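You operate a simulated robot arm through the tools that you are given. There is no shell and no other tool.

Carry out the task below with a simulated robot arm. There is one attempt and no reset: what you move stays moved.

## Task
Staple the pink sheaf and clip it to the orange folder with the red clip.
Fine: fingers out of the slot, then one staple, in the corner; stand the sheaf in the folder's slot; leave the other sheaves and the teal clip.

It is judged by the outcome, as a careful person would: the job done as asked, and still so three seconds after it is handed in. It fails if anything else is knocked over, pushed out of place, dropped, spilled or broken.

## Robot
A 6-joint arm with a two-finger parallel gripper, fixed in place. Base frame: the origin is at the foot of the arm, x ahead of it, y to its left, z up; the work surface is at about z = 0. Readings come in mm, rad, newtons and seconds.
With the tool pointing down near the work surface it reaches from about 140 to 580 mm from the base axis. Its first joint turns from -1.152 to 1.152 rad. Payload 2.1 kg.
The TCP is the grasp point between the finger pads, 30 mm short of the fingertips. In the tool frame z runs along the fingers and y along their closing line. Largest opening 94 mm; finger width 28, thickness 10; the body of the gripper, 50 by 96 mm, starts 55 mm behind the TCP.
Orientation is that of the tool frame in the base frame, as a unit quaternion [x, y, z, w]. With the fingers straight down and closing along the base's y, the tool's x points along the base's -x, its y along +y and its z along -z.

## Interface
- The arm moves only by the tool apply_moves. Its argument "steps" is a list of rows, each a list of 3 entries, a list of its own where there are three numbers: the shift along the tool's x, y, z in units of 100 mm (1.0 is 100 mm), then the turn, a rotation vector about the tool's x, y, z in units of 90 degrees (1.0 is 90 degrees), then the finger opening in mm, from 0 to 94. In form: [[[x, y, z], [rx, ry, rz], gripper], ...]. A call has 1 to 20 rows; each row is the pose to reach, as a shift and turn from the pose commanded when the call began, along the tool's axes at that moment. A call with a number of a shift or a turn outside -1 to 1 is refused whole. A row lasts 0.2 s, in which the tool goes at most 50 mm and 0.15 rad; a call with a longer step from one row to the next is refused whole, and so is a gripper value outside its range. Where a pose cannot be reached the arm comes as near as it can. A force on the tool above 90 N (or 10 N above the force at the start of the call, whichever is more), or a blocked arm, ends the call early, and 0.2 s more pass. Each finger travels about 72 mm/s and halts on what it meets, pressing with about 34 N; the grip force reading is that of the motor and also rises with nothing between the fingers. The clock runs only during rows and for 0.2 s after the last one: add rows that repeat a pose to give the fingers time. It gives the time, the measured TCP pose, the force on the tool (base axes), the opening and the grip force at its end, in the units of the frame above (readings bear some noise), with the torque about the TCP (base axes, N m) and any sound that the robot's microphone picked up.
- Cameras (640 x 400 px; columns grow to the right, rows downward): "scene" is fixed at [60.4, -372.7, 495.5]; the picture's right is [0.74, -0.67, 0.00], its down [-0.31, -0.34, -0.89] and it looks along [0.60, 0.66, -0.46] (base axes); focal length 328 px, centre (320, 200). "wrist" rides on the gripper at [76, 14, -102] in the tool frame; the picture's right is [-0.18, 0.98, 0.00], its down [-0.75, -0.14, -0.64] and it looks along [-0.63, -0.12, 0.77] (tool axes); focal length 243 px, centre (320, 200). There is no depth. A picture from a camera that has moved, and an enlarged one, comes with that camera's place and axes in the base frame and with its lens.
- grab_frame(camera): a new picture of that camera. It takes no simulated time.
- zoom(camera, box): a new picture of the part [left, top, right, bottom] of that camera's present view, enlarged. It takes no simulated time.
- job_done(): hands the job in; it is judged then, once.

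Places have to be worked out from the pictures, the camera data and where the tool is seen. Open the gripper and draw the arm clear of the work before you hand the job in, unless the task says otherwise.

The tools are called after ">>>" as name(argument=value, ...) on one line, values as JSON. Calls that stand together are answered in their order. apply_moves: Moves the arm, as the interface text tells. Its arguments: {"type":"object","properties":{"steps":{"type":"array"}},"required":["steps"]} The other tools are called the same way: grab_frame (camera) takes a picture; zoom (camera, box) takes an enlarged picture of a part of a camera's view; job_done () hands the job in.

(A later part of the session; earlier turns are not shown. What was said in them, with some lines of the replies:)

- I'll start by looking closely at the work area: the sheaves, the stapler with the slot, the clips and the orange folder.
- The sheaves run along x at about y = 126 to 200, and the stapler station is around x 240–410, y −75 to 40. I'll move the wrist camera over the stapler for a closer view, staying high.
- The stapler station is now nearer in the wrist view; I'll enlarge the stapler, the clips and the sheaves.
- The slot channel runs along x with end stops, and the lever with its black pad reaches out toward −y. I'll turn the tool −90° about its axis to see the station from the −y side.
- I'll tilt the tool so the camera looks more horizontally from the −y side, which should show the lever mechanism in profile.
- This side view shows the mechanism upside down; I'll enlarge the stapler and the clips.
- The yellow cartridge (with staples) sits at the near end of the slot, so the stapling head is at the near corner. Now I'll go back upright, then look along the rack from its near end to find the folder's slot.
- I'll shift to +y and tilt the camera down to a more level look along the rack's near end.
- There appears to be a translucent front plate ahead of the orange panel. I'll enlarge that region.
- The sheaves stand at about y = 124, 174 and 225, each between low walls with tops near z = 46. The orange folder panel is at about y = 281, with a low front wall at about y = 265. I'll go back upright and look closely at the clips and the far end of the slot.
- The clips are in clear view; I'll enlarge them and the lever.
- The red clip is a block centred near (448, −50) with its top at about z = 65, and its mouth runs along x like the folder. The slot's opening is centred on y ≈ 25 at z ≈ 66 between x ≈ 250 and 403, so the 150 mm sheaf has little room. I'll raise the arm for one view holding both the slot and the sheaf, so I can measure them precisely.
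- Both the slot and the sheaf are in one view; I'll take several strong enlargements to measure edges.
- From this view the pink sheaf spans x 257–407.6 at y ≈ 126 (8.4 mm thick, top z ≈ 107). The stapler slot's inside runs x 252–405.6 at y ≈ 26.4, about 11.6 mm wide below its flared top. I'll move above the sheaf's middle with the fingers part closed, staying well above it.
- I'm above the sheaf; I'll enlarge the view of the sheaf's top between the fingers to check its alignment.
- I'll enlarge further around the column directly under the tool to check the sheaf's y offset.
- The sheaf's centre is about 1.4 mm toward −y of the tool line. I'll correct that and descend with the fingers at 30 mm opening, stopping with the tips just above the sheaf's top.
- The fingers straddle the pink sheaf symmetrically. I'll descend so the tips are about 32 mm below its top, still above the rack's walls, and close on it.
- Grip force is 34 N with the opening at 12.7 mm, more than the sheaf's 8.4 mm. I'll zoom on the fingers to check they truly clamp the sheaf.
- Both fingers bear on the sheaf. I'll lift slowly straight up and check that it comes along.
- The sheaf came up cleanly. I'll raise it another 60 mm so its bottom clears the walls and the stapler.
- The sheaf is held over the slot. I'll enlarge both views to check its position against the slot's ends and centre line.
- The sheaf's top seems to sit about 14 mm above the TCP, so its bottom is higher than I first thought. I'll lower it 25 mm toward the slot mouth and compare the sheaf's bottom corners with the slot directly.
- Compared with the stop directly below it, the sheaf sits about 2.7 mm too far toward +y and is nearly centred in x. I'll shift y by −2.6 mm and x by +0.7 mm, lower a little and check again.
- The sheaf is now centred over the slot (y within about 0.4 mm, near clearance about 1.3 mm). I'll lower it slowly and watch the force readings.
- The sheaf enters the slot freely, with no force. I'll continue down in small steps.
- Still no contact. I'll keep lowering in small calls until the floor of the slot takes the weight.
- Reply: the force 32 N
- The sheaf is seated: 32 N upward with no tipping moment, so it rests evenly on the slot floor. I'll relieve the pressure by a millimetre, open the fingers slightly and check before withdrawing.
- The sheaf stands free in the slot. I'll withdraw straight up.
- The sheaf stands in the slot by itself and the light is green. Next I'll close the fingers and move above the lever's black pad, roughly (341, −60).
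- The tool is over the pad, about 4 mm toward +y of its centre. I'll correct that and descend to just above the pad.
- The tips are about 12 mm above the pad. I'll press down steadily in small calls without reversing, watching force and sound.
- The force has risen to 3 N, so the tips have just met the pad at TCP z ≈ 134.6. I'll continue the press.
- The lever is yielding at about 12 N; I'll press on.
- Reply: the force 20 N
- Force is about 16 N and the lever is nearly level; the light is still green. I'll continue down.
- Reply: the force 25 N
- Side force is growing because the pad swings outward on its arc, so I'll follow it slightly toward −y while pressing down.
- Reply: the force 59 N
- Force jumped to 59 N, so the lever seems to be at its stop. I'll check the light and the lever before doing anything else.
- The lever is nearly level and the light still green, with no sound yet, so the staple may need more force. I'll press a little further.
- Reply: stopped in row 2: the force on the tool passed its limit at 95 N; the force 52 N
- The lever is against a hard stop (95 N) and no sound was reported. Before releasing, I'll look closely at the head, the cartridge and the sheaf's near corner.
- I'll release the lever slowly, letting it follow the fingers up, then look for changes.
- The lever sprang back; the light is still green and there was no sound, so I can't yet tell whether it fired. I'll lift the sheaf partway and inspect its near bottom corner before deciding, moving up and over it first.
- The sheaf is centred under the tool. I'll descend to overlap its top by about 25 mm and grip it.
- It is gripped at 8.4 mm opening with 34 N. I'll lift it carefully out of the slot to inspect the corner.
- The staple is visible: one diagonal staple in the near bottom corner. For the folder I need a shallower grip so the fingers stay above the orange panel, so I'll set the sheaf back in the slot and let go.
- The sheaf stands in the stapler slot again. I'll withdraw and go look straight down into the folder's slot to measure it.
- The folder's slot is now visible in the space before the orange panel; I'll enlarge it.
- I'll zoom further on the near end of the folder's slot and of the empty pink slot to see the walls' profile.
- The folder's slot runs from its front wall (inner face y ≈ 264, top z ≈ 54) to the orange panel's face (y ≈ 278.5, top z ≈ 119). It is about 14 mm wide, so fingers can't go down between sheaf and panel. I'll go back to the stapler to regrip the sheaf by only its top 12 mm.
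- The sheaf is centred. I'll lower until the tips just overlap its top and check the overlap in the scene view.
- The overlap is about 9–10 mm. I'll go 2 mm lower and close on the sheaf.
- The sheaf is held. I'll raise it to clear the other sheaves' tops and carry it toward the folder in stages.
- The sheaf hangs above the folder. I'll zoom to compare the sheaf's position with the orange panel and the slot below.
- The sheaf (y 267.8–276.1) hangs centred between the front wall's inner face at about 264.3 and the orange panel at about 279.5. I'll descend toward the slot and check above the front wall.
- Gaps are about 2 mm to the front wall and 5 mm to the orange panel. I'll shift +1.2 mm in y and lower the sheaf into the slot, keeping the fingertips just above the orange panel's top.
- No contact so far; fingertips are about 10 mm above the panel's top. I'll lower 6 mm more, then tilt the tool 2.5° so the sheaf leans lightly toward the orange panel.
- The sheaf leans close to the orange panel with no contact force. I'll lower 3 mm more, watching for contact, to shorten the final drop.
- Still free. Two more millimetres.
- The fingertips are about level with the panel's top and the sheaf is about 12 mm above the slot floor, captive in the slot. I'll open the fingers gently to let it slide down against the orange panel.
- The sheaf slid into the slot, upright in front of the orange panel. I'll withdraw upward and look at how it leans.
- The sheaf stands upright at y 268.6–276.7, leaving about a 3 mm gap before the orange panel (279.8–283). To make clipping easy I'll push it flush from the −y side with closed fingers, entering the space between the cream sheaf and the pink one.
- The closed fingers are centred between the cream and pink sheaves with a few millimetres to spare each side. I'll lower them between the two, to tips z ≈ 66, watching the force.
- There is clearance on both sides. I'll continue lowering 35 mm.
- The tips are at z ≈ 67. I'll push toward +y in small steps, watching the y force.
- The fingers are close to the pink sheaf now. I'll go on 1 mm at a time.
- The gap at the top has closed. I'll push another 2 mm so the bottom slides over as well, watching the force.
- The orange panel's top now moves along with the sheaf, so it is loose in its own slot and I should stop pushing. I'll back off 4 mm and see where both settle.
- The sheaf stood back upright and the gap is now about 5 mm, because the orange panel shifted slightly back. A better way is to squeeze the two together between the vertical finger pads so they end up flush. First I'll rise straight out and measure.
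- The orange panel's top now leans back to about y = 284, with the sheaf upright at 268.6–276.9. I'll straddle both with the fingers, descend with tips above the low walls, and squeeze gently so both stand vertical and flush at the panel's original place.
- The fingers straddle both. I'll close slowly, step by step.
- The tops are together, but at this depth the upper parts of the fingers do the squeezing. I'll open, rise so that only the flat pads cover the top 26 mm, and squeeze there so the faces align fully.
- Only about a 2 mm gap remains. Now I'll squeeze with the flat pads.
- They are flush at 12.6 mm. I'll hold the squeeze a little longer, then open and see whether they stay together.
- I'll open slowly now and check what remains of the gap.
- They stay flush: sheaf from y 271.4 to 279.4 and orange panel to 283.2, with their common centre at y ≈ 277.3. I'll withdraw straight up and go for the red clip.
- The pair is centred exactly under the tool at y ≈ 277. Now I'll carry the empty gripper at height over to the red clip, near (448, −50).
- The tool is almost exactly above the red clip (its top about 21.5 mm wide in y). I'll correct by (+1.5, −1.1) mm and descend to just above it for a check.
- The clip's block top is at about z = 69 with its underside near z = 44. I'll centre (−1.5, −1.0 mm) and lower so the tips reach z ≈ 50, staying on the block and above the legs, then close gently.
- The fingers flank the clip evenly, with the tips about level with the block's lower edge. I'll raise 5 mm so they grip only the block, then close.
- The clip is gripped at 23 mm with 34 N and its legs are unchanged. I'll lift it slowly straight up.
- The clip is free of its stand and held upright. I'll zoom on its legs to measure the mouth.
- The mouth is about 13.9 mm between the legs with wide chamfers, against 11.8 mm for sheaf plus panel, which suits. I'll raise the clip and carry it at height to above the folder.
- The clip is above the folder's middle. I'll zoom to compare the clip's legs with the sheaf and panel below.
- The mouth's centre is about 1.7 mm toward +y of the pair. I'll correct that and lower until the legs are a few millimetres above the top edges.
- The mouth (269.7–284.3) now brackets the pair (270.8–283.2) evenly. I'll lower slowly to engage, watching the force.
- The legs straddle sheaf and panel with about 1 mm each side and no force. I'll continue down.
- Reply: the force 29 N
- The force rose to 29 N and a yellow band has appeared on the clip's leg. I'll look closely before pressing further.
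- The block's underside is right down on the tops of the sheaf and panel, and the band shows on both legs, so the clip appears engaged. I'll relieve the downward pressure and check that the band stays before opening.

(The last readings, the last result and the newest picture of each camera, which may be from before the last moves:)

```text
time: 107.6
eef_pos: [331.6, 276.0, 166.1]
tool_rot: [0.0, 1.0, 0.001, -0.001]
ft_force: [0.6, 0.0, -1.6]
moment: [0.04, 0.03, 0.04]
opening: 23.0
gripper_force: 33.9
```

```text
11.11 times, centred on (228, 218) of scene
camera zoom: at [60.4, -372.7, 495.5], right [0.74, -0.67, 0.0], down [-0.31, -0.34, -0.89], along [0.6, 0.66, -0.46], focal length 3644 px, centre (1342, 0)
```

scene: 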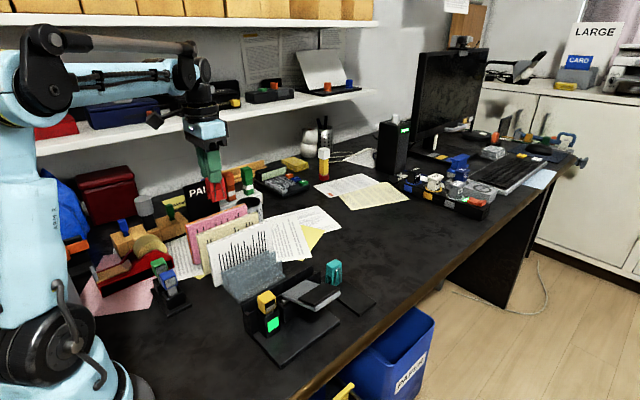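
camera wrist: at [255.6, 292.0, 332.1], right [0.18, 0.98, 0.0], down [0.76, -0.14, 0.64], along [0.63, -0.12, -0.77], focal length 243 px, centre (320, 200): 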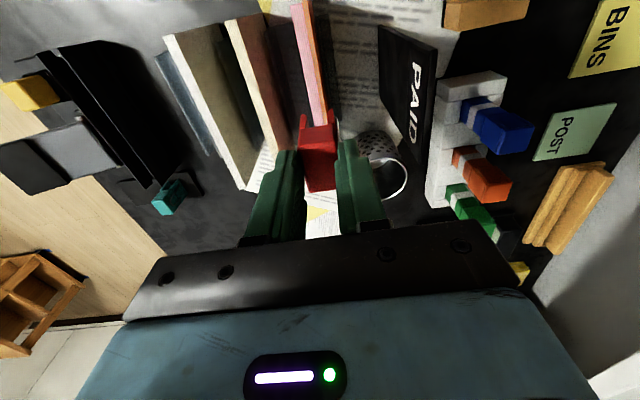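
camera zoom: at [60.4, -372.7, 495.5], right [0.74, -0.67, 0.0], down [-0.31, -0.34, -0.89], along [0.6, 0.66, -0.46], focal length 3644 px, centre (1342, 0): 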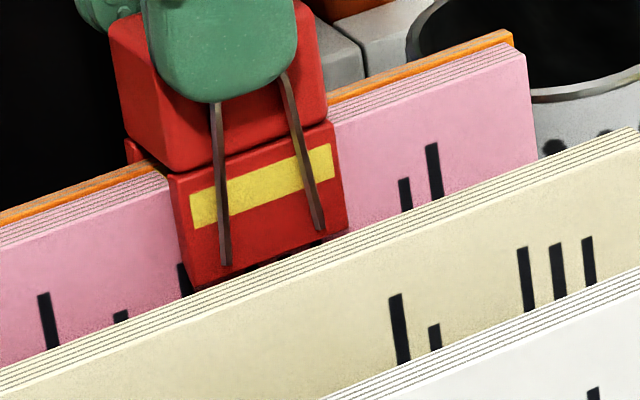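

The sheaf and panel now lift with the clip, so it grips them firmly. I'll set them back down by about a millimetre and then open the fingers.

>>> apply_moves(steps=[[[0, 0, 0.01], [0, 0, 0], 12], [[0, 0, 0.012], [0, 0, 0], 12]])

>>> apply_moves(steps=[[[0, 0, 0], [0, 0, 0], 22], [[0, 0, 0], [0, 0, 0], 26], [[0, 0, 0], [0, 0, 0], 31], [[0, 0, 0], [0, 0, 0], 36], [[0, 0, 0], [0, 0, 0], 36]])

>>> zoom(camera="scene", box=[190, 170, 270, 250])

>>> zoom(camera="wrist", box=[250, 40, 400, 200])

```text
time: 108.2
eef_pos: [331.1, 274.8, 165.8]
tool_rot: [-0.002, 1.0, -0.001, -0.001]
ft_force: [0.6, -0.3, 9.8]
moment: [0.05, 0.0, -0.01]
opening: 23.1
gripper_force: 34.1
```

```text
time: 109.4
eef_pos: [330.9, 274.8, 165.0]
tool_rot: [-0.001, 1.0, -0.001, -0.001]
ft_force: [-0.7, 0.7, 0.8]
moment: [0.01, -0.03, 0.05]
opening: 36.0
gripper_force: 0.0
```

```text
5.00 times, centred on (230, 210) of scene
camera zoom: at [60.4, -372.7, 495.5], right [0.74, -0.67, 0.0], down [-0.31, -0.34, -0.89], along [0.6, 0.66, -0.46], focal length 1640 px, centre (770, 150)
```

zoom: 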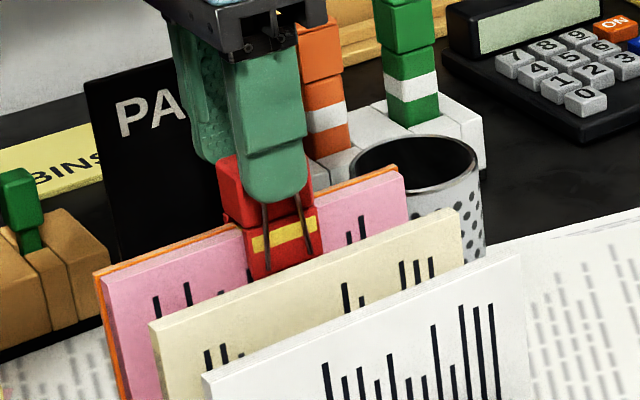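

```text
2.50 times, centred on (325, 120) of wrist
camera zoom: at [255.0, 289.7, 268.2], right [0.18, 0.98, 0.0], down [0.76, -0.14, 0.64], along [0.63, -0.12, -0.77], focal length 606 px, centre (308, 400)
```

zoom: 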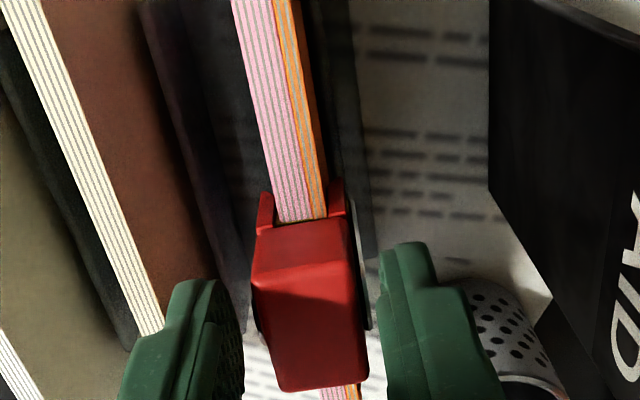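

The fingers are open and clear of the clip. I'll withdraw straight up and inspect the result.

>>> apply_moves(steps=[[[0, 0, -0.05], [0, 0, 0], 36], [[0, 0, -0.15], [0, 0, 0], 36], [[0, 0, -0.35], [0, 0, 0], 36], [[0, 0, -0.6], [0, 0, 0], 36], [[0, 0, -0.8], [0, 0, 0], 36], [[0, 0, -0.8], [0, 0, 0], 36]])

>>> grab_frame(camera="wrist")

>>> grab_frame(camera="scene")

>>> zoom(camera="scene", box=[180, 180, 280, 280])

>>> zoom(camera="wrist", box=[250, 0, 400, 150])

```text
time: 110.8
eef_pos: [330.2, 275.3, 246.4]
tool_rot: [0.0, 1.0, 0.0, -0.001]
ft_force: [-0.3, -0.4, -0.1]
moment: [0.02, 0.01, -0.02]
opening: 35.9
gripper_force: 0.0
```

```text
taken
camera wrist: at [254.9, 288.7, 349.0], right [0.18, 0.98, 0.0], down [0.76, -0.14, 0.64], along [0.63, -0.12, -0.77], focal length 243 px, centre (320, 200)
```

wrist: 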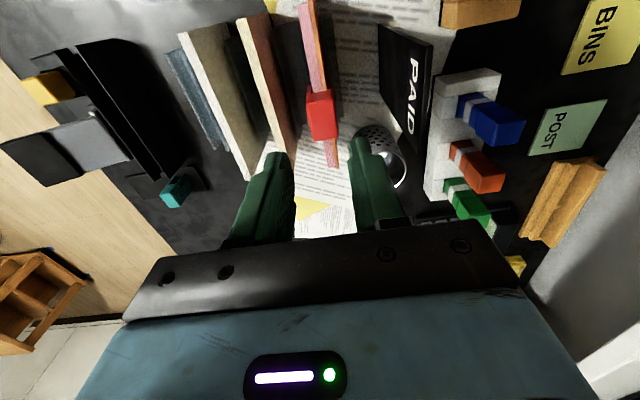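

```text
taken
```

scene: 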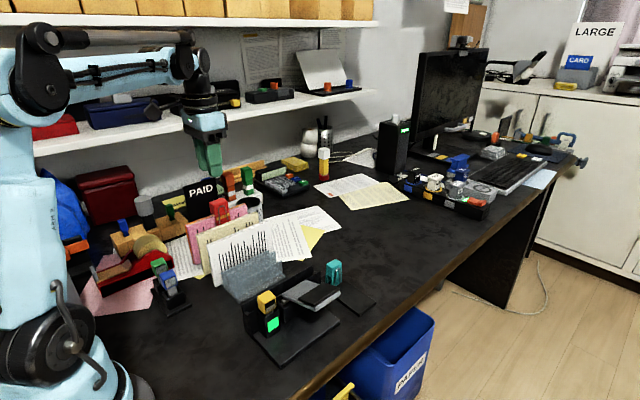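

```text
4.00 times, centred on (230, 230) of scene
camera zoom: at [60.4, -372.7, 495.5], right [0.74, -0.67, 0.0], down [-0.31, -0.34, -0.89], along [0.6, 0.66, -0.46], focal length 1312 px, centre (680, 80)
```

zoom: 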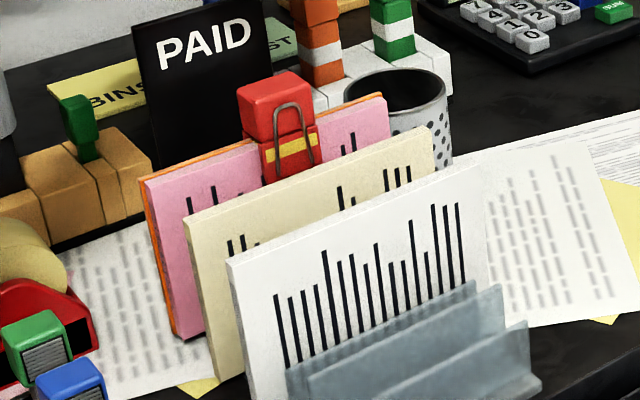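

```text
2.67 times, centred on (325, 75) of wrist
camera zoom: at [254.9, 288.7, 349.0], right [0.18, 0.98, 0.0], down [0.76, -0.14, 0.64], along [0.63, -0.12, -0.77], focal length 647 px, centre (307, 533)
```

zoom: 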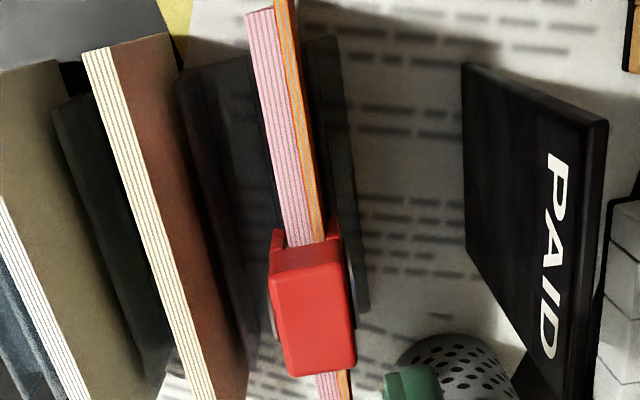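

Both sheaf and panel are held by the red clip, and everything else looks in place. I'll take close-ups of the clip and of the neighbouring objects to be sure.

>>> zoom(camera="scene", box=[215, 190, 255, 230])

>>> zoom(camera="wrist", box=[300, 70, 350, 130])

>>> zoom(camera="scene", box=[140, 180, 400, 380])

```text
10.00 times, centred on (235, 210) of scene
camera zoom: at [60.4, -372.7, 495.5], right [0.74, -0.67, 0.0], down [-0.31, -0.34, -0.89], along [0.6, 0.66, -0.46], focal length 3279 px, centre (1170, 100)
```

zoom: 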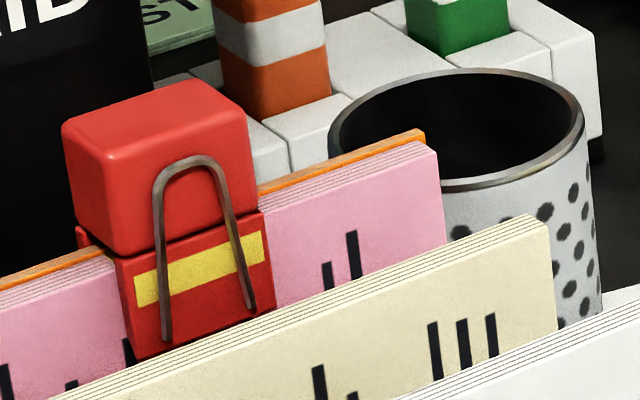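

```text
6.67 times, centred on (325, 100) of wrist
camera zoom: at [254.9, 288.7, 349.0], right [0.18, 0.98, 0.0], down [0.76, -0.14, 0.64], along [0.63, -0.12, -0.77], focal length 1618 px, centre (287, 867)
```

zoom: 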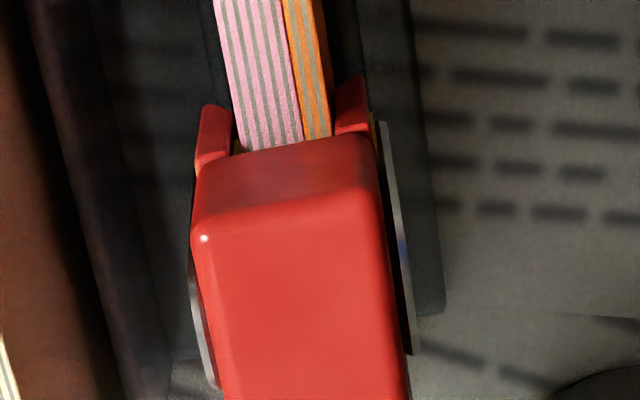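

```text
2.00 times, centred on (270, 280) of scene
camera zoom: at [60.4, -372.7, 495.5], right [0.74, -0.67, 0.0], down [-0.31, -0.34, -0.89], along [0.6, 0.66, -0.46], focal length 656 px, centre (420, 40)
```

zoom: 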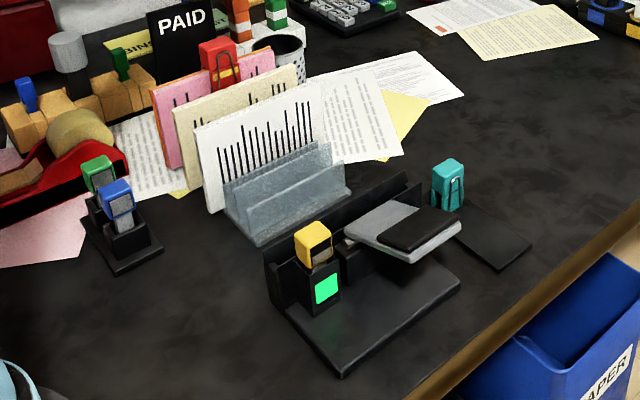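

The clip sits fully down over sheaf and panel, and the stapler, teal clip, white and cream sheaves are where they were. I'll open the gripper fully and draw the arm well clear.

>>> apply_moves(steps=[[[0, 0, -0.2], [0, 0, 0], 50], [[0, 0, -0.4], [0, 0, 0], 70], [[0.1, -0.2, -0.6], [0, 0, 0], 94], [[0.2, -0.45, -0.7], [0, 0, 0], 94], [[0.3, -0.7, -0.8], [0, 0, 0], 94], [[0.4, -1.0, -0.9], [0, 0, 0], 94]])

>>> apply_moves(steps=[[[0.05, -0.25, 0], [0, 0, 0], 94], [[0.1, -0.5, 0], [0, 0, 0], 94], [[0.2, -0.8, 0], [0, 0, 0], 94], [[0.25, -1.0, 0], [0, 0, 0], 94], [[0.25, -1.0, 0], [0, 0, 0], 94], [[0.25, -1.0, 0], [0, 0, 0], 94]])

>>> grab_frame(camera="scene")

>>> grab_frame(camera="wrist")

>>> zoom(camera="scene", box=[140, 170, 300, 290])

```text
time: 112.2
eef_pos: [290.2, 175.9, 336.3]
tool_rot: [-0.001, 1.0, 0.0, -0.001]
ft_force: [-0.1, 0.6, 1.1]
moment: [0.03, -0.04, -0.03]
opening: 94.1
gripper_force: 0.0
```

```text
time: 113.6
eef_pos: [266.8, 75.6, 336.5]
tool_rot: [0.0, 1.0, 0.0, -0.001]
ft_force: [0.2, 0.8, -0.3]
moment: [-0.01, 0.02, 0.01]
opening: 94.1
gripper_force: 0.1
```

```text
taken
```

scene: 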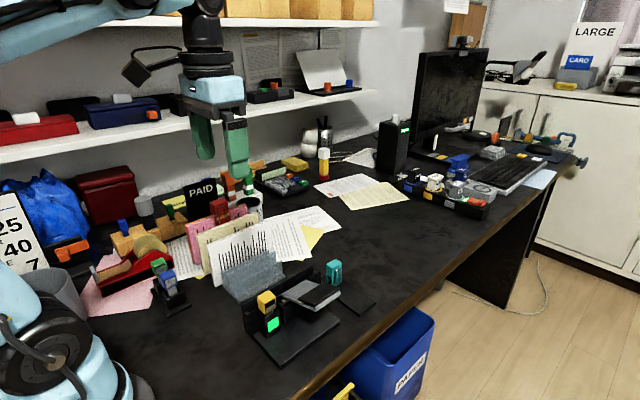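

```text
taken
camera wrist: at [190.6, 89.4, 438.2], right [0.18, 0.98, 0.0], down [0.76, -0.14, 0.64], along [0.63, -0.12, -0.77], focal length 243 px, centre (320, 200)
```

wrist: 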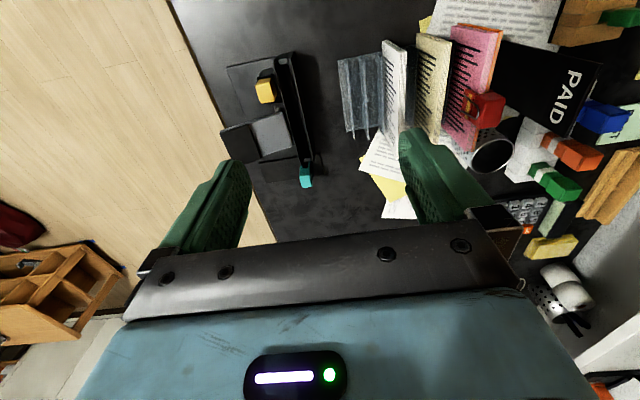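

```text
3.33 times, centred on (220, 230) of scene
camera zoom: at [60.4, -372.8, 495.5], right [0.74, -0.67, 0.0], down [-0.31, -0.34, -0.89], along [0.6, 0.66, -0.46], focal length 1093 px, centre (653, 100)
```

zoom: 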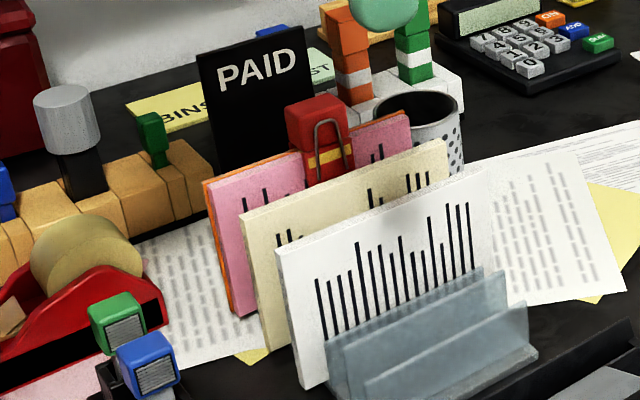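

The arm is clear with the gripper open. The stapled pink sheaf stands in the folder's slot, held to the orange folder by the red clip, and nothing else is disturbed, so I'm handing the job in.

>>> job_done()

```text
The job is handed in.
```

The pink sheaf is stapled and stands in the orange folder's slot, held to the folder by the red clip. I've handed the job in and haven't seen the judgement.

- **Staple:** I pressed the lever once, with the fingers clear of the slot. When I lifted the sheaf to check, it had one diagonal staple in the near bottom corner.
- **Clip:** The clip sits fully down over both the sheaf and the folder panel. When I raised it about a millimetre they came up with it, so it grips both.
- **Folder slot:** The fingers don't fit between the sheaf and the panel, so I released the sheaf about 12 mm above the slot floor and let it slide in.
- **Folder panel:** While pushing the sheaf up to it, I tipped the orange panel back a few millimetres. I squeezed the two together upright, and they stayed flush at about the panel's original position.

In the last pictures the white and cream sheaves, the teal clip and the stapler looked where they started. The gripper is open and the arm is clear of the work.
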